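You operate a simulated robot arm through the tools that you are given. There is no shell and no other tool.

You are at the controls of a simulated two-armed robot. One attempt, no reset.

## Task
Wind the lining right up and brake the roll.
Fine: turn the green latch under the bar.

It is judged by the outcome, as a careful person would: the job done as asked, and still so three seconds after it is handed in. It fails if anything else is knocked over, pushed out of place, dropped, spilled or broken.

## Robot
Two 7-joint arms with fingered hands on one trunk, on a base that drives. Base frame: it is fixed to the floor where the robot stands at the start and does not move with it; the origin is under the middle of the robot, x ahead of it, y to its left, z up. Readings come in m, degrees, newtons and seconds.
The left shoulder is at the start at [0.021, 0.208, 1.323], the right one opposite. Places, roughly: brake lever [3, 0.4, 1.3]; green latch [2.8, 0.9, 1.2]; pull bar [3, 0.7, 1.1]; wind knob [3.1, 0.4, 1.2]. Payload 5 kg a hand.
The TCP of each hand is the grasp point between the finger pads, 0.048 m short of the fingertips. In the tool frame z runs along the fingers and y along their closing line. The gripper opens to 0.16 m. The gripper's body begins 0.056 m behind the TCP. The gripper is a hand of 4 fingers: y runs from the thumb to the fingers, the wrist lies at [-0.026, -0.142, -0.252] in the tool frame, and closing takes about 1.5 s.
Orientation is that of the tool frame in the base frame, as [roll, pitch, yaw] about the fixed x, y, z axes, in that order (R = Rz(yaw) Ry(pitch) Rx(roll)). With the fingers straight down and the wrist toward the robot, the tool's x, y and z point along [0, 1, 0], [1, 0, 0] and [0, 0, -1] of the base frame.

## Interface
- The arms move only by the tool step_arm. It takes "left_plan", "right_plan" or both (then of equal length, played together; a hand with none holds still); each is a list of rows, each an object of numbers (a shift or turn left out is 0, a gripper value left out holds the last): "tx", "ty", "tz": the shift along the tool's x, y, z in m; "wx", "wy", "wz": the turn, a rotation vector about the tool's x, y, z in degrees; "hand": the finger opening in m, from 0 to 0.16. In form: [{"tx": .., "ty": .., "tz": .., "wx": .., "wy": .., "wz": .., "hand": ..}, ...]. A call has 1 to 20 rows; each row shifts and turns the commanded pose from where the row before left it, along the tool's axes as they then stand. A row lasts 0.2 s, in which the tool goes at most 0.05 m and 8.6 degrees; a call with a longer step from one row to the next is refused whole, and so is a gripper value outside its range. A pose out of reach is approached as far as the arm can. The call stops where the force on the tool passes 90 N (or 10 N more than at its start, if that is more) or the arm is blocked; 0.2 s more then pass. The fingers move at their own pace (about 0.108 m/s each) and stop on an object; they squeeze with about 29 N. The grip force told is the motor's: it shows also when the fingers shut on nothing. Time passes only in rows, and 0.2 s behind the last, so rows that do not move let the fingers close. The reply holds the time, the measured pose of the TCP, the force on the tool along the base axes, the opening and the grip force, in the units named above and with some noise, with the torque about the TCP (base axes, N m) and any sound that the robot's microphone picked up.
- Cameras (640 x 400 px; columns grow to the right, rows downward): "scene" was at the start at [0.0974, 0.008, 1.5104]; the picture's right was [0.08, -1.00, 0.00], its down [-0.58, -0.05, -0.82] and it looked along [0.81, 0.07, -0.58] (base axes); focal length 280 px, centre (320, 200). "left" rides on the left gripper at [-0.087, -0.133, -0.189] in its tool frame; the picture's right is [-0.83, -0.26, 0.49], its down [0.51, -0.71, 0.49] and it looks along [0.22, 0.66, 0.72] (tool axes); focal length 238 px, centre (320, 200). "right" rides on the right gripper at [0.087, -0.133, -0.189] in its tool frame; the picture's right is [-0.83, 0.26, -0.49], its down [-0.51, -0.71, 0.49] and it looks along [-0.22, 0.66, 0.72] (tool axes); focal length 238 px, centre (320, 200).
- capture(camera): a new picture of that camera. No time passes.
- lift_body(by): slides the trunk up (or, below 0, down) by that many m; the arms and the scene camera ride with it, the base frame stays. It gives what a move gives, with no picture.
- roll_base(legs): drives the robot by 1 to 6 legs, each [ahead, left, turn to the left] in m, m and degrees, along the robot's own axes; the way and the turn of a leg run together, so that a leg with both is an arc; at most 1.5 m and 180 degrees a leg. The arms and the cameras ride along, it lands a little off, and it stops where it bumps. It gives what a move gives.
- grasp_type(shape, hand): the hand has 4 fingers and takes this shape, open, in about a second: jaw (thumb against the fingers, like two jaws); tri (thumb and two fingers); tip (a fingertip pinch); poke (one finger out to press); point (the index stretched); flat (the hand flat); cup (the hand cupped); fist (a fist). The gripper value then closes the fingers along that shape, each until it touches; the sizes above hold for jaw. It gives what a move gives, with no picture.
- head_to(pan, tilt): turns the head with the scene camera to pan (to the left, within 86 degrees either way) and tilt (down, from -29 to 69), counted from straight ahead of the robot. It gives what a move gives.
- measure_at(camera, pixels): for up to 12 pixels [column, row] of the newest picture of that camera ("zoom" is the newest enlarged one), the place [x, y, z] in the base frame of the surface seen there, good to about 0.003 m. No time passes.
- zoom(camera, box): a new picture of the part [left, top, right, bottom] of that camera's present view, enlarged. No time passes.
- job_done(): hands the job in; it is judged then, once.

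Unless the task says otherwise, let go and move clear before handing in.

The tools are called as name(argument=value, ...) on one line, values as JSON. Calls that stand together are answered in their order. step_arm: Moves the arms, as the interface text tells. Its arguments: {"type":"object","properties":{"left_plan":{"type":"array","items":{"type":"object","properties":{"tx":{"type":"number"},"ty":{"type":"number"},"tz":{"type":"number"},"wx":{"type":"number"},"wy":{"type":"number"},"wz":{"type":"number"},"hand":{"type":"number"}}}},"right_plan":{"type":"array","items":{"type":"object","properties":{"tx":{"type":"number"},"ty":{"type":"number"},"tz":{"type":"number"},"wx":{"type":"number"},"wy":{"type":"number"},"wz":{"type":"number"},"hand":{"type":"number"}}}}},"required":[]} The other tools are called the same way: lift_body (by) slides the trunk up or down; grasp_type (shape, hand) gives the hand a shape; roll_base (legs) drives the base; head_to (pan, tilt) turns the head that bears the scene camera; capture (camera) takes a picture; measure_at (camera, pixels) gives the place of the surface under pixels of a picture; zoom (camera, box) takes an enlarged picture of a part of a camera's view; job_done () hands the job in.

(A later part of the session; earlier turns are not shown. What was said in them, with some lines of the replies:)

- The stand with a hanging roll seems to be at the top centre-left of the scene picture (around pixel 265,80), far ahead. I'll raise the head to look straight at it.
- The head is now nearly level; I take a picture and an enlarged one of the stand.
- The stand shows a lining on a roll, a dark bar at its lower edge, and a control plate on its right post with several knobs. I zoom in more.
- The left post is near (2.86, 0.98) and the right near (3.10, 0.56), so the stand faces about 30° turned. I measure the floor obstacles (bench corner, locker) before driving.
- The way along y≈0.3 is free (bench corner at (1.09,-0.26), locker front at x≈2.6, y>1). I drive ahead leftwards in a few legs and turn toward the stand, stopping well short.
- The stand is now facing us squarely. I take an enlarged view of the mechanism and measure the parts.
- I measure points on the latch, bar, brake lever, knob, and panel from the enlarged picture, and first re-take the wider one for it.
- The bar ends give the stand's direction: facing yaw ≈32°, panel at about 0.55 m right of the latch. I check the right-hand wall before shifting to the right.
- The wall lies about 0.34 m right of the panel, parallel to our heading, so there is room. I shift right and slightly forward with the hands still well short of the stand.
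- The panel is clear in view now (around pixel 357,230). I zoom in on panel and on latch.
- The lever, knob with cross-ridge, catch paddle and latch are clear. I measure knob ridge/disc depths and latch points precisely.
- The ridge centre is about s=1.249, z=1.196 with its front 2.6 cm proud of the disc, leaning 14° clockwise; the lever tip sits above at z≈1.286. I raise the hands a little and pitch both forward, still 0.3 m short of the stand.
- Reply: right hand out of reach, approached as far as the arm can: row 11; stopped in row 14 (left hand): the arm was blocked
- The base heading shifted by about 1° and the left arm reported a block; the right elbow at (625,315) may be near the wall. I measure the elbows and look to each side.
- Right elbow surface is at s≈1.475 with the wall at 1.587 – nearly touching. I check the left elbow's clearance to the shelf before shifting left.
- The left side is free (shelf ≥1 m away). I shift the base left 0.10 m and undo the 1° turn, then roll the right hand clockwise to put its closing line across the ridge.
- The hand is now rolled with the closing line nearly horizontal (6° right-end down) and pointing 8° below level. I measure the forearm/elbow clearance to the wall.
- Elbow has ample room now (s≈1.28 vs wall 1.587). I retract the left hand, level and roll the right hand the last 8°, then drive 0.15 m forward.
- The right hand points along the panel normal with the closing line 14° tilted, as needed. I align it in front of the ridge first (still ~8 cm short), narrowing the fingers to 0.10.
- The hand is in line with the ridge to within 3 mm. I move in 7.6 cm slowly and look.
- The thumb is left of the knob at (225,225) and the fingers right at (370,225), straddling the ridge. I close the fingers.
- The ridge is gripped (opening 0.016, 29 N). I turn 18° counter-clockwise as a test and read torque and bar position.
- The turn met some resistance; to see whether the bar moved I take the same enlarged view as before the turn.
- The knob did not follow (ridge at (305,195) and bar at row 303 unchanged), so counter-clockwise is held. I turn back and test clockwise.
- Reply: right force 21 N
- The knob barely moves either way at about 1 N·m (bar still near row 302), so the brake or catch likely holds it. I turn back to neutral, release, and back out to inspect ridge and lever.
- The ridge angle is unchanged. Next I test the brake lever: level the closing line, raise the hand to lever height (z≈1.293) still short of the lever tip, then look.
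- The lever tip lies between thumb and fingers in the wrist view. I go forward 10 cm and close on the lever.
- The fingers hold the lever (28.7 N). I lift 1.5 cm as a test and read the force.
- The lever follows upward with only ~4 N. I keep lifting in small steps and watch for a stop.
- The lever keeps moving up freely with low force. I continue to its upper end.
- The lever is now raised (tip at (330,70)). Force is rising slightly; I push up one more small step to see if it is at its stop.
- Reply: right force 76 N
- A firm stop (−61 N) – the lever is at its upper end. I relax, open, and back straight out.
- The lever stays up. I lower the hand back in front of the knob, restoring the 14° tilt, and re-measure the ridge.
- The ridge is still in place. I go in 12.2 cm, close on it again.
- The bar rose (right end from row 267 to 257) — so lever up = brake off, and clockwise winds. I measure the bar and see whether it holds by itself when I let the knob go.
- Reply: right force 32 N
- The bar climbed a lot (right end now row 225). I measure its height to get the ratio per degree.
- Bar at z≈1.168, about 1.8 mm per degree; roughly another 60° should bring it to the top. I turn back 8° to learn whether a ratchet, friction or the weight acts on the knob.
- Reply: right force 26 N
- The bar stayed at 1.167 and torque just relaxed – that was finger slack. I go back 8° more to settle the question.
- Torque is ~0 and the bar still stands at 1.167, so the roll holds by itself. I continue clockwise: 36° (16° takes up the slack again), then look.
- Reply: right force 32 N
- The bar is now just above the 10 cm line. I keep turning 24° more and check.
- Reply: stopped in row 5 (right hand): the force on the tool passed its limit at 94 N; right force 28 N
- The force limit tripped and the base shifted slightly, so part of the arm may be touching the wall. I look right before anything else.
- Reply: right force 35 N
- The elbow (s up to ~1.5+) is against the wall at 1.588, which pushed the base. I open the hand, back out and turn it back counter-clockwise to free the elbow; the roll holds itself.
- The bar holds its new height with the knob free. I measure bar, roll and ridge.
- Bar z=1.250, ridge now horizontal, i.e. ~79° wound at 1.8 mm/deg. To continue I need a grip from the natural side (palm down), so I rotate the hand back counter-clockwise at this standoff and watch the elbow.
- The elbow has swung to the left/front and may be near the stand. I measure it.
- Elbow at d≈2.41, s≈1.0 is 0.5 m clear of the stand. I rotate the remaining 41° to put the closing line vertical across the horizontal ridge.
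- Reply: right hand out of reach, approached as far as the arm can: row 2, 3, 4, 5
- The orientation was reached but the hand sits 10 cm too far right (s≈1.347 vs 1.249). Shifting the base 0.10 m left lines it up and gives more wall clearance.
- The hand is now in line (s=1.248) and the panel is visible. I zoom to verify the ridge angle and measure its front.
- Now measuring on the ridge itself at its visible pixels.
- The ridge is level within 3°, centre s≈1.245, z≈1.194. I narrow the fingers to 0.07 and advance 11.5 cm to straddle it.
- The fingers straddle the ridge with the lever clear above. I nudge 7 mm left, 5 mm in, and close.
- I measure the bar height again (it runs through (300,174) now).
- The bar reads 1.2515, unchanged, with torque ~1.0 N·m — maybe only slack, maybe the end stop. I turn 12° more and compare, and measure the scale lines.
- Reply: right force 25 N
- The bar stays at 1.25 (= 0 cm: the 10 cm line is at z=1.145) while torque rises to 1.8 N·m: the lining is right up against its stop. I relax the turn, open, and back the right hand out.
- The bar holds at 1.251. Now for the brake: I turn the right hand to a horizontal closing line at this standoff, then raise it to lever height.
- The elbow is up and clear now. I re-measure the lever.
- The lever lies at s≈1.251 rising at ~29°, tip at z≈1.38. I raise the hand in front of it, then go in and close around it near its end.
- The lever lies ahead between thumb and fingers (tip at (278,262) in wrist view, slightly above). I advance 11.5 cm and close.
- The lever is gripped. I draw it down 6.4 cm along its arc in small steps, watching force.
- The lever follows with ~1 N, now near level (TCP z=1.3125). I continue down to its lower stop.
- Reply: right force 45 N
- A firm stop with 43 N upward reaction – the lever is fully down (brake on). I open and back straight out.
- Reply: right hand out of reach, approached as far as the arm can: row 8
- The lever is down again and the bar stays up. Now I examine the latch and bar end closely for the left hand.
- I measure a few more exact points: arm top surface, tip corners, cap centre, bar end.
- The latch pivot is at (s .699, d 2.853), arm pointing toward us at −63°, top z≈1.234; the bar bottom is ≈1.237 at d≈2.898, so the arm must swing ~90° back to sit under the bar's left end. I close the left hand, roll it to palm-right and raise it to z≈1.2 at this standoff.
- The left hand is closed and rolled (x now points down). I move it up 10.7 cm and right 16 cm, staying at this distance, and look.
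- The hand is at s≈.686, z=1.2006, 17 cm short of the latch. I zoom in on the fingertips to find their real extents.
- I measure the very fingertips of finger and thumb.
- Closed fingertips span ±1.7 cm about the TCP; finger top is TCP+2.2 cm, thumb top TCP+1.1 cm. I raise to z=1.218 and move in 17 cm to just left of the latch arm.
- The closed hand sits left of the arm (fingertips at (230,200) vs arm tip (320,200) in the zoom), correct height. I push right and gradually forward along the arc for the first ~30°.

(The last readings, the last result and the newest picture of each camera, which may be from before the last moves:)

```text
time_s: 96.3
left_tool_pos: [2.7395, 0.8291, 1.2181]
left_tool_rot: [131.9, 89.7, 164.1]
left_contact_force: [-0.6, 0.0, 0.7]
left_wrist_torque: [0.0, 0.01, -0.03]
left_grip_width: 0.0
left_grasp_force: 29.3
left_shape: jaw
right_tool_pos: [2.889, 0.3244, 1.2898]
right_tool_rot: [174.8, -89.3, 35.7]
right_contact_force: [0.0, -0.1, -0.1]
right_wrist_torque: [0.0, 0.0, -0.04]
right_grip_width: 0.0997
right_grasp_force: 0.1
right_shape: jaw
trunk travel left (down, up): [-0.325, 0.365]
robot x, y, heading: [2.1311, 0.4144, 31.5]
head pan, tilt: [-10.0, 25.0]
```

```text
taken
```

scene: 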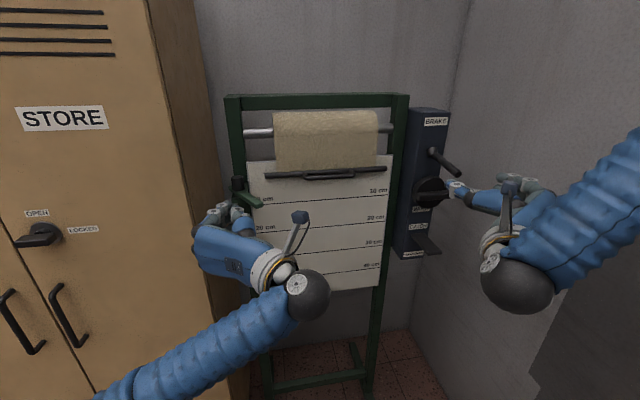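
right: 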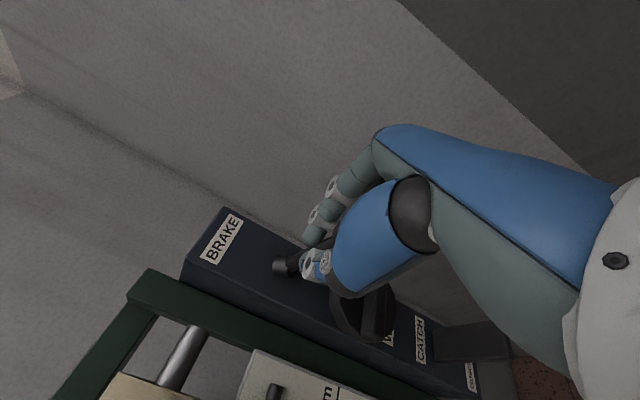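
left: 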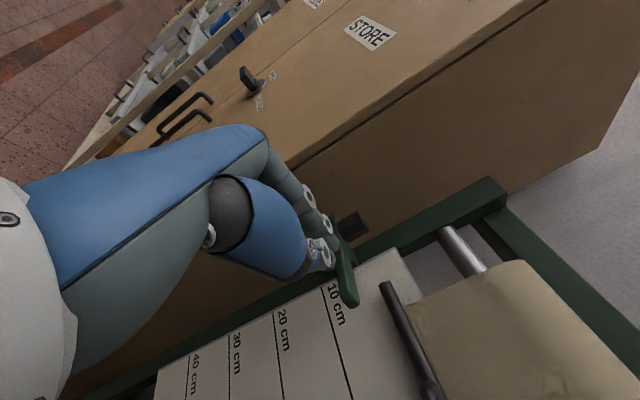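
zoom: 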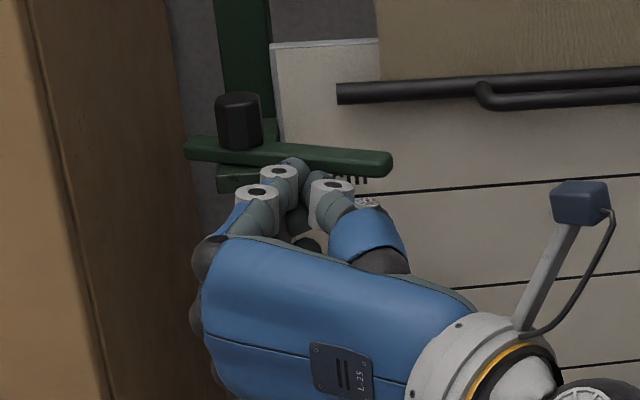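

The arm has swung to about −15° with negligible force. I continue forward/right to bring it roughly parallel to the bar, then check the clearance under the bar.

step_arm(left_plan=[{"ty": -0.007, "tz": 0.007}, {"ty": -0.007, "tz": 0.007}, {"ty": -0.004, "tz": 0.008}, {"ty": -0.004, "tz": 0.008}, {}])

zoom(camera="scene", box=[190, 150, 330, 260])

capture(camera="left")

```text
time_s: 97.5
left_tool_pos: [2.7768, 0.8249, 1.216]
left_tool_rot: [134.4, 89.6, 166.8]
left_contact_force: [-0.9, -0.3, -0.1]
left_wrist_torque: [0.0, -0.01, 0.01]
left_grip_width: 0.0
left_grasp_force: 28.6
left_shape: jaw
right_tool_pos: [2.889, 0.3234, 1.2887]
right_tool_rot: [178.0, -89.3, 32.4]
right_contact_force: [0.4, 0.3, 0.4]
right_wrist_torque: [-0.02, 0.02, 0.01]
right_grip_width: 0.0998
right_grasp_force: 0.0
right_shape: jaw
trunk travel left (down, up): [-0.325, 0.365]
robot x, y, heading: [2.1294, 0.4168, 31.7]
head pan, tilt: [-10.0, 25.0]
```

```text
3.64 times, centred on (260, 205) of scene
```

zoom: 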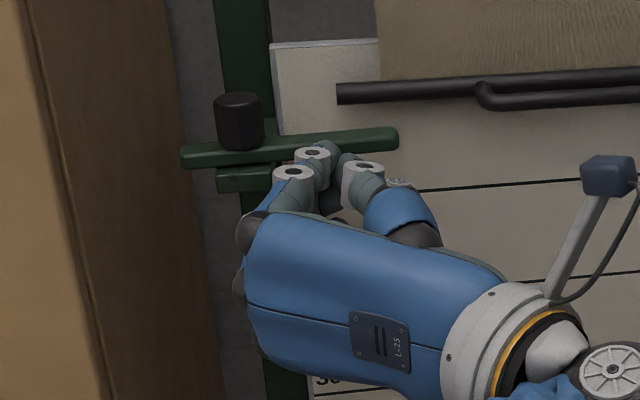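

```text
taken
```

left: 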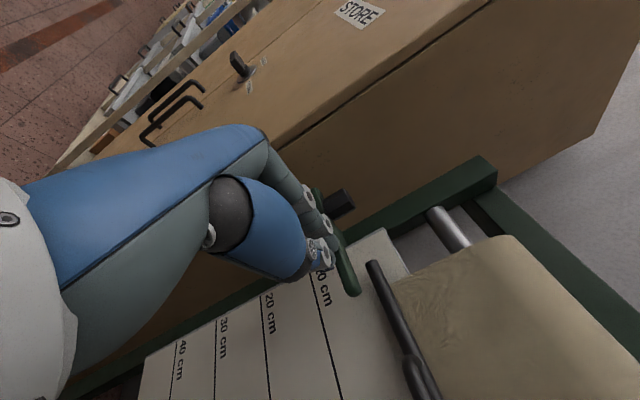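

The arm is now nearly parallel to the bar. I measure arm top and bar underside before swinging it under.

measure_at(camera="zoom", pixels=[[380, 133], [300, 140], [195, 155], [345, 85], [345, 93], [345, 102], [400, 83], [400, 98], [238, 97], [390, 150]])

```text
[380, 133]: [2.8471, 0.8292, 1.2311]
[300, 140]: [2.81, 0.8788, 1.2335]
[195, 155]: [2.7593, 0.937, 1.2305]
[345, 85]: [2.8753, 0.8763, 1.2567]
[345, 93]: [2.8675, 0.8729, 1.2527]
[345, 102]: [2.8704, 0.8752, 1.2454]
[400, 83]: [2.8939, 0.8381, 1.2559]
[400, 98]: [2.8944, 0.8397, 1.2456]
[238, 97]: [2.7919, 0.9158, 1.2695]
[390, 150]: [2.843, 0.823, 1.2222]
```

Arm at φ≈7°, top z≈1.232; bar underside ≈1.240, so it will pass beneath. I push on forward ~2 cm to swing it under the bar.

step_arm(left_plan=[{"ty": -0.002, "tz": 0.006}, {"ty": -0.002, "tz": 0.006}, {"tz": 0.005}, {}])

zoom(camera="scene", box=[190, 150, 330, 260])

measure_at(camera="zoom", pixels=[[380, 112], [300, 138], [190, 165], [345, 93], [400, 98], [330, 128]])

capture(camera="left")

```text
time_s: 98.5
left_tool_pos: [2.7931, 0.8315, 1.2174]
left_tool_rot: [132.0, 89.7, 164.3]
left_contact_force: [-0.1, -0.2, -0.2]
left_wrist_torque: [0.01, -0.01, 0.05]
left_grip_width: 0.0
left_grasp_force: 28.9
left_shape: jaw
right_tool_pos: [2.8898, 0.3243, 1.29]
right_tool_rot: [-179.9, -89.3, 30.3]
right_contact_force: [0.1, 0.0, 0.3]
right_wrist_torque: [-0.01, -0.02, 0.0]
right_grip_width: 0.0999
right_grasp_force: 0.1
right_shape: jaw
trunk travel left (down, up): [-0.325, 0.365]
robot x, y, heading: [2.1328, 0.4132, 31.8]
head pan, tilt: [-10.0, 25.0]
```

```text
3.64 times, centred on (260, 205) of scene
```

zoom: 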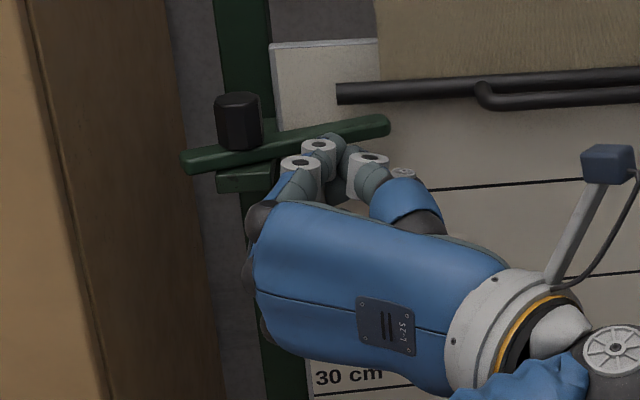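

```text
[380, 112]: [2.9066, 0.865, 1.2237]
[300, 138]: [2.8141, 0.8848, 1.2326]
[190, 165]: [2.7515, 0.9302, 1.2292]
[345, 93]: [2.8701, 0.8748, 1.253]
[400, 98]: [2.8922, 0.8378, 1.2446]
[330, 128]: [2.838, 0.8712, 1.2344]
```

```text
taken
```

left: 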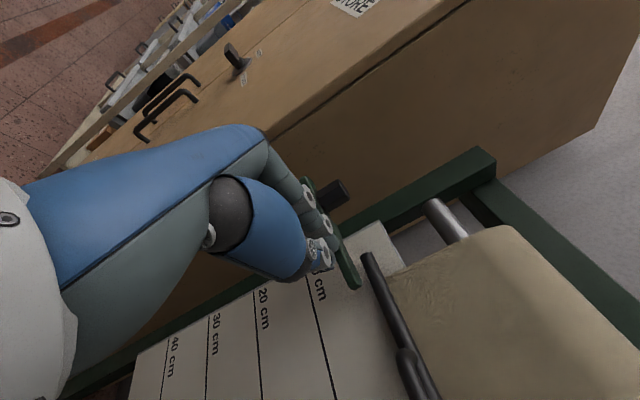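

I measure the arm tip more precisely along its top edge.

measure_at(camera="zoom", pixels=[[378, 120], [365, 122], [350, 126], [285, 142], [200, 160], [385, 130], [372, 133]])

```text
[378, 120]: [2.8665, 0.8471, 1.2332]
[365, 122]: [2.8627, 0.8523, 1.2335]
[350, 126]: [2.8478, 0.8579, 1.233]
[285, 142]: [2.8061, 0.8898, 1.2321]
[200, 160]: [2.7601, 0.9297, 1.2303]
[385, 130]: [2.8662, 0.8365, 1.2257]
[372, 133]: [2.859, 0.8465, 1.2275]
```

The arm is at φ≈20°, its tip starting under the bar. I push 9 mm further, in small steps, watching for a stop.

step_arm(left_plan=[{"tz": 0.003}, {"tz": 0.003}, {"tz": 0.003}, {}])

zoom(camera="scene", box=[190, 150, 330, 260])

measure_at(camera="zoom", pixels=[[378, 116], [365, 119], [350, 123], [285, 142], [200, 162], [345, 93], [400, 96]])

capture(camera="left")

```text
time_s: 99.5
left_tool_pos: [2.8004, 0.8349, 1.2173]
left_tool_rot: [117.6, 89.7, 149.9]
left_contact_force: [0.0, 0.6, 0.5]
left_wrist_torque: [-0.01, -0.01, 0.01]
left_grip_width: 0.0
left_grasp_force: 29.1
left_shape: jaw
right_tool_pos: [2.8892, 0.3225, 1.2885]
right_tool_rot: [177.2, -89.3, 33.3]
right_contact_force: [-0.3, -0.6, -0.1]
right_wrist_torque: [0.01, 0.03, 0.01]
right_grip_width: 0.0999
right_grasp_force: 0.1
right_shape: jaw
trunk travel left (down, up): [-0.325, 0.365]
robot x, y, heading: [2.133, 0.4151, 31.7]
head pan, tilt: [-10.0, 25.0]
```

```text
3.64 times, centred on (260, 205) of scene
```

zoom: 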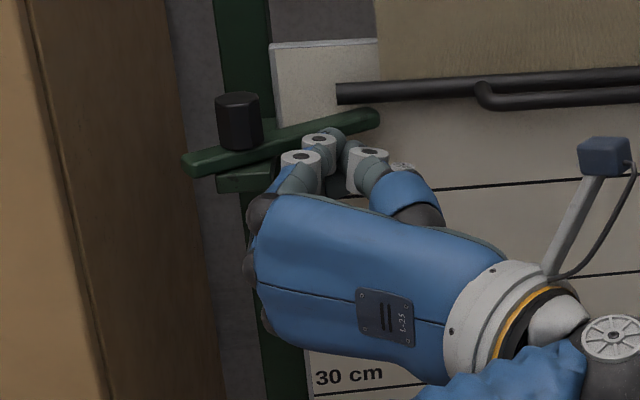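

```text
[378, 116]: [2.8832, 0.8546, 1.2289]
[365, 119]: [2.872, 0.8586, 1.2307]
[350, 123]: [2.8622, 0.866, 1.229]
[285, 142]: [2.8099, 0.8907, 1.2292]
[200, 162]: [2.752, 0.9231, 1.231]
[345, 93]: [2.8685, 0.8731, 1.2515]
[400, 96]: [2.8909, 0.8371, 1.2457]
```

```text
taken
```

left: 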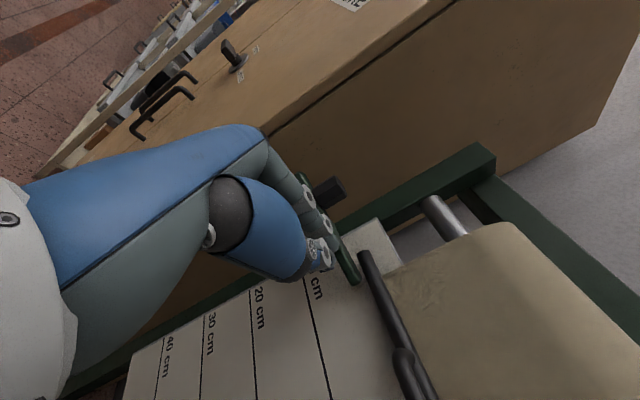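

The arm is at φ≈30°, crossing the bar line at s≈.776 – about 3 cm of it beneath the bar's left end, with clearance under the bar. I retract the left hand straight back.

step_arm(left_plan=[{"tz": -0.01}, {"tz": -0.02}, {"tz": -0.04}, {"tz": -0.04}, {"tz": -0.04}, {"tz": -0.04}, {}])

capture(camera="scene")

zoom(camera="scene", box=[220, 150, 310, 220])

capture(camera="left")

```text
time_s: 101.1
left_tool_pos: [2.6429, 0.7334, 1.2182]
left_tool_rot: [123.0, 89.7, 155.4]
left_contact_force: [0.5, 0.8, -0.6]
left_wrist_torque: [0.04, -0.03, -0.01]
left_grip_width: 0.0001
left_grasp_force: 29.1
left_shape: jaw
right_tool_pos: [2.8894, 0.3228, 1.2892]
right_tool_rot: [176.7, -89.2, 33.6]
right_contact_force: [0.1, 0.7, -0.6]
right_wrist_torque: [0.0, -0.04, -0.01]
right_grip_width: 0.0997
right_grasp_force: 0.1
right_shape: jaw
trunk travel left (down, up): [-0.325, 0.365]
robot x, y, heading: [2.1295, 0.4129, 31.4]
head pan, tilt: [-10.0, 25.0]
```

```text
taken
```

scene: 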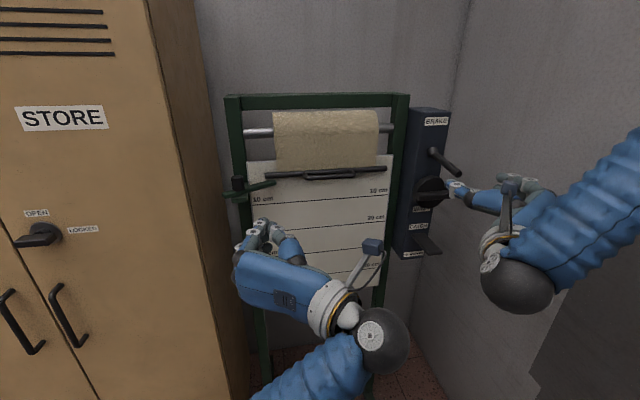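

```text
5.71 times, centred on (265, 185) of scene
```

zoom: 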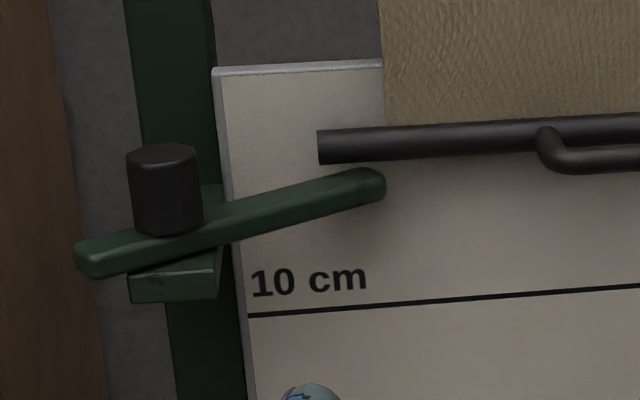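

```text
taken
```

left: 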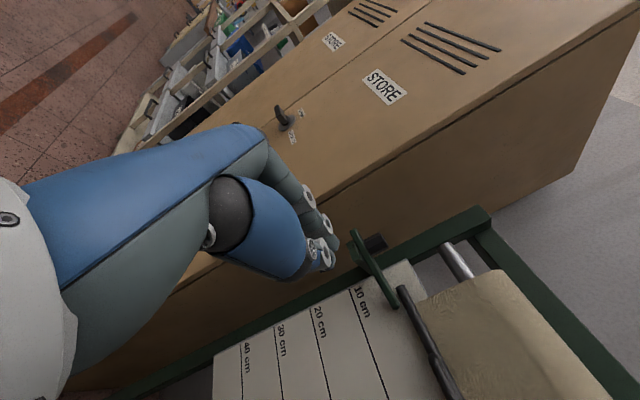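

With the hand gone I measure the arm's tip and edges against the bar precisely.

measure_at(camera="zoom", pixels=[[370, 173], [355, 173], [375, 180], [380, 190], [340, 180], [300, 192], [250, 208], [100, 245], [325, 135], [325, 158], [400, 153], [165, 150]])

```text
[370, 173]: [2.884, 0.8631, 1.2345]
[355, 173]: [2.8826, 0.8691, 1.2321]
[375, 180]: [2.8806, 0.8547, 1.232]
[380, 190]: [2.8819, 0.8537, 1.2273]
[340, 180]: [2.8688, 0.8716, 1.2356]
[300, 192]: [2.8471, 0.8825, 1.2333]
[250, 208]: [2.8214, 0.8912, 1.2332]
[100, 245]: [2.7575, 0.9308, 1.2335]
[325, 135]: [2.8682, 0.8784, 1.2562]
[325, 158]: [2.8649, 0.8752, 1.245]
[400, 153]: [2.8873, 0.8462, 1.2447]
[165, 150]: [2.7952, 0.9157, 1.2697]
```

Arm tip is at (s .79, d 2.904, z 1.234), bar spans d≈2.893–2.909 from s≥.768 with underside ≈1.24: about 3 cm of the latch is under the bar. I back the robot away 0.3 m so both hands are clear.

roll_base(legs=[[-0.3, 0.0, 0.0]])

capture(camera="scene")

zoom(camera="scene", box=[220, 120, 460, 270])

```text
time_s: 103.2
left_tool_pos: [2.3804, 0.5726, 1.2184]
left_tool_rot: [118.9, 89.7, 151.3]
left_contact_force: [-0.3, -0.9, 0.8]
left_wrist_torque: [-0.02, 0.04, -0.03]
left_grip_width: 0.0
left_grasp_force: 28.6
left_shape: jaw
right_tool_pos: [2.6268, 0.1617, 1.291]
right_tool_rot: [-178.0, -89.4, 28.4]
right_contact_force: [-0.7, -0.1, 0.2]
right_wrist_torque: [0.0, 0.04, 0.02]
right_grip_width: 0.0999
right_grasp_force: 0.1
right_shape: jaw
trunk travel left (down, up): [-0.325, 0.365]
robot x, y, heading: [1.8731, 0.2566, 31.5]
head pan, tilt: [-10.0, 25.0]
```

```text
taken
```

scene: 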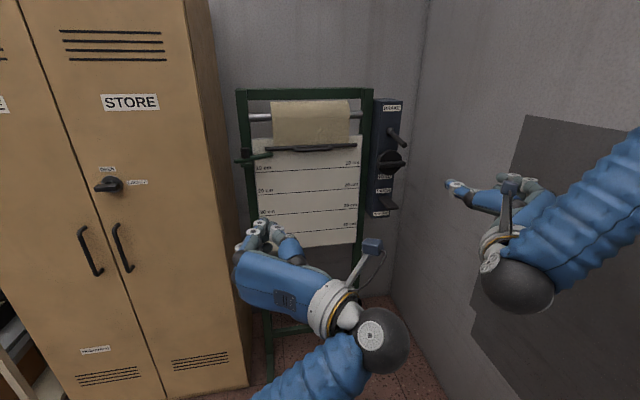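

```text
2.67 times, centred on (340, 195) of scene
```

zoom: 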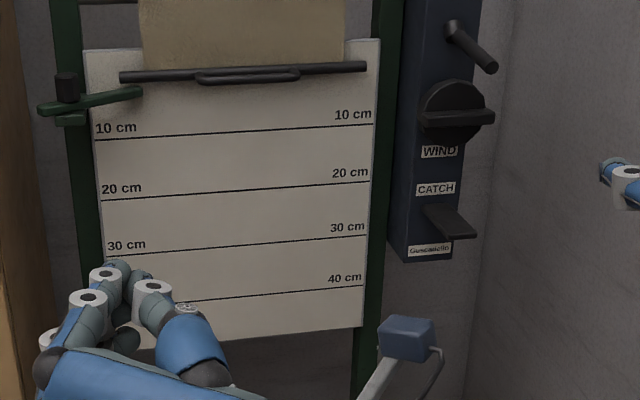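

All looks in place from here. I lower the trunk to view the latch and bar from their own level as a final check.

lift_body(by=-0.28)

head_to(pan=-8, tilt=5)

capture(camera="scene")

zoom(camera="scene", box=[220, 130, 300, 200])

```text
time_s: 106.0
left_tool_pos: [2.3811, 0.572, 0.9386]
left_tool_rot: [116.8, 89.6, 149.1]
left_contact_force: [0.1, 0.1, -0.5]
left_wrist_torque: [0.0, 0.03, -0.01]
left_grip_width: 0.0002
left_grasp_force: 29.3
left_shape: jaw
right_tool_pos: [2.6286, 0.1623, 1.0098]
right_tool_rot: [-175.1, -89.3, 25.5]
right_contact_force: [-0.2, 0.1, 0.3]
right_wrist_torque: [0.0, 0.04, 0.0]
right_grip_width: 0.0999
right_grasp_force: 0.0
right_shape: jaw
trunk travel left (down, up): [-0.045, 0.645]
robot x, y, heading: [1.8721, 0.2572, 31.6]
head pan, tilt: [-10.0, 25.0]
```

```text
time_s: 106.9
left_tool_pos: [2.3801, 0.5733, 0.9381]
left_tool_rot: [117.3, 89.6, 149.5]
left_contact_force: [-0.7, -0.4, -0.7]
left_wrist_torque: [0.0, -0.01, -0.02]
left_grip_width: 0.0001
left_grasp_force: 28.7
left_shape: jaw
right_tool_pos: [2.6284, 0.1622, 1.0089]
right_tool_rot: [-175.4, -89.3, 25.8]
right_contact_force: [0.2, -0.1, 0.4]
right_wrist_torque: [-0.01, -0.01, 0.02]
right_grip_width: 0.0996
right_grasp_force: 0.0
right_shape: jaw
trunk travel left (down, up): [-0.045, 0.645]
robot x, y, heading: [1.868, 0.2553, 31.6]
head pan, tilt: [-8.0, 5.0]
```

```text
taken
```

scene: 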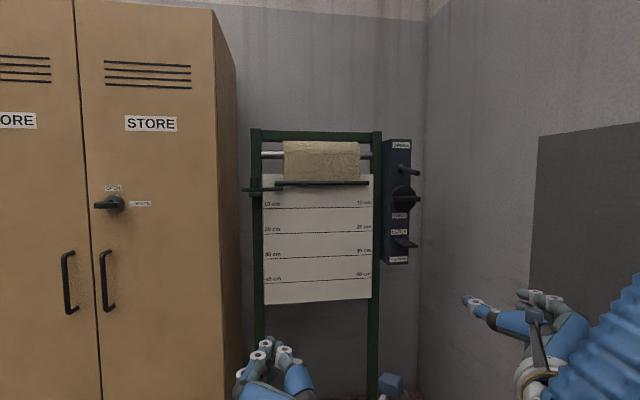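

```text
5.71 times, centred on (260, 165) of scene
```

zoom: 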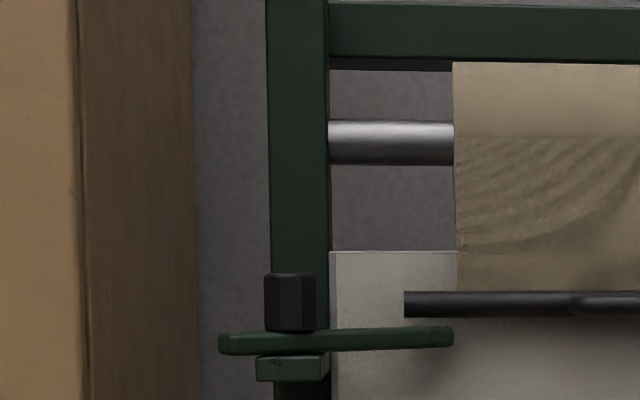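

Seen at bar height, the latch arm (zoom (335,338)) lies just beneath the left end of the bar (405–450, 303). The lining is at 0 cm, the brake lever is down and both hands are clear, so I hand the job in.

job_done()

```text
The job is handed in.
```

The lining is wound right up, the brake is on, and the green latch is turned under the bar. I've handed the job in and don't have the verdict yet.

- **Lining:** The bar rose from about 15 cm on the scale to the 0 cm level. There the knob met a firm stop and the bar stayed put.
- **Brake:** With the lever down, the knob would not turn. I raised the lever to release the roll, wound it, then pushed the lever back down until it stopped. I did not test the knob again after setting the brake, but the bar did not drop.
- **Latch:** The arm now points back under the left end of the bar, with about 3 cm beneath it and a small gap. I did not feel an end stop, so I stopped where it was well under the bar.

While winding, the right elbow pressed against the wall and nudged the robot slightly; I backed off at once. In the pictures afterwards, nothing else looked moved or knocked. Both hands are clear of the stand.
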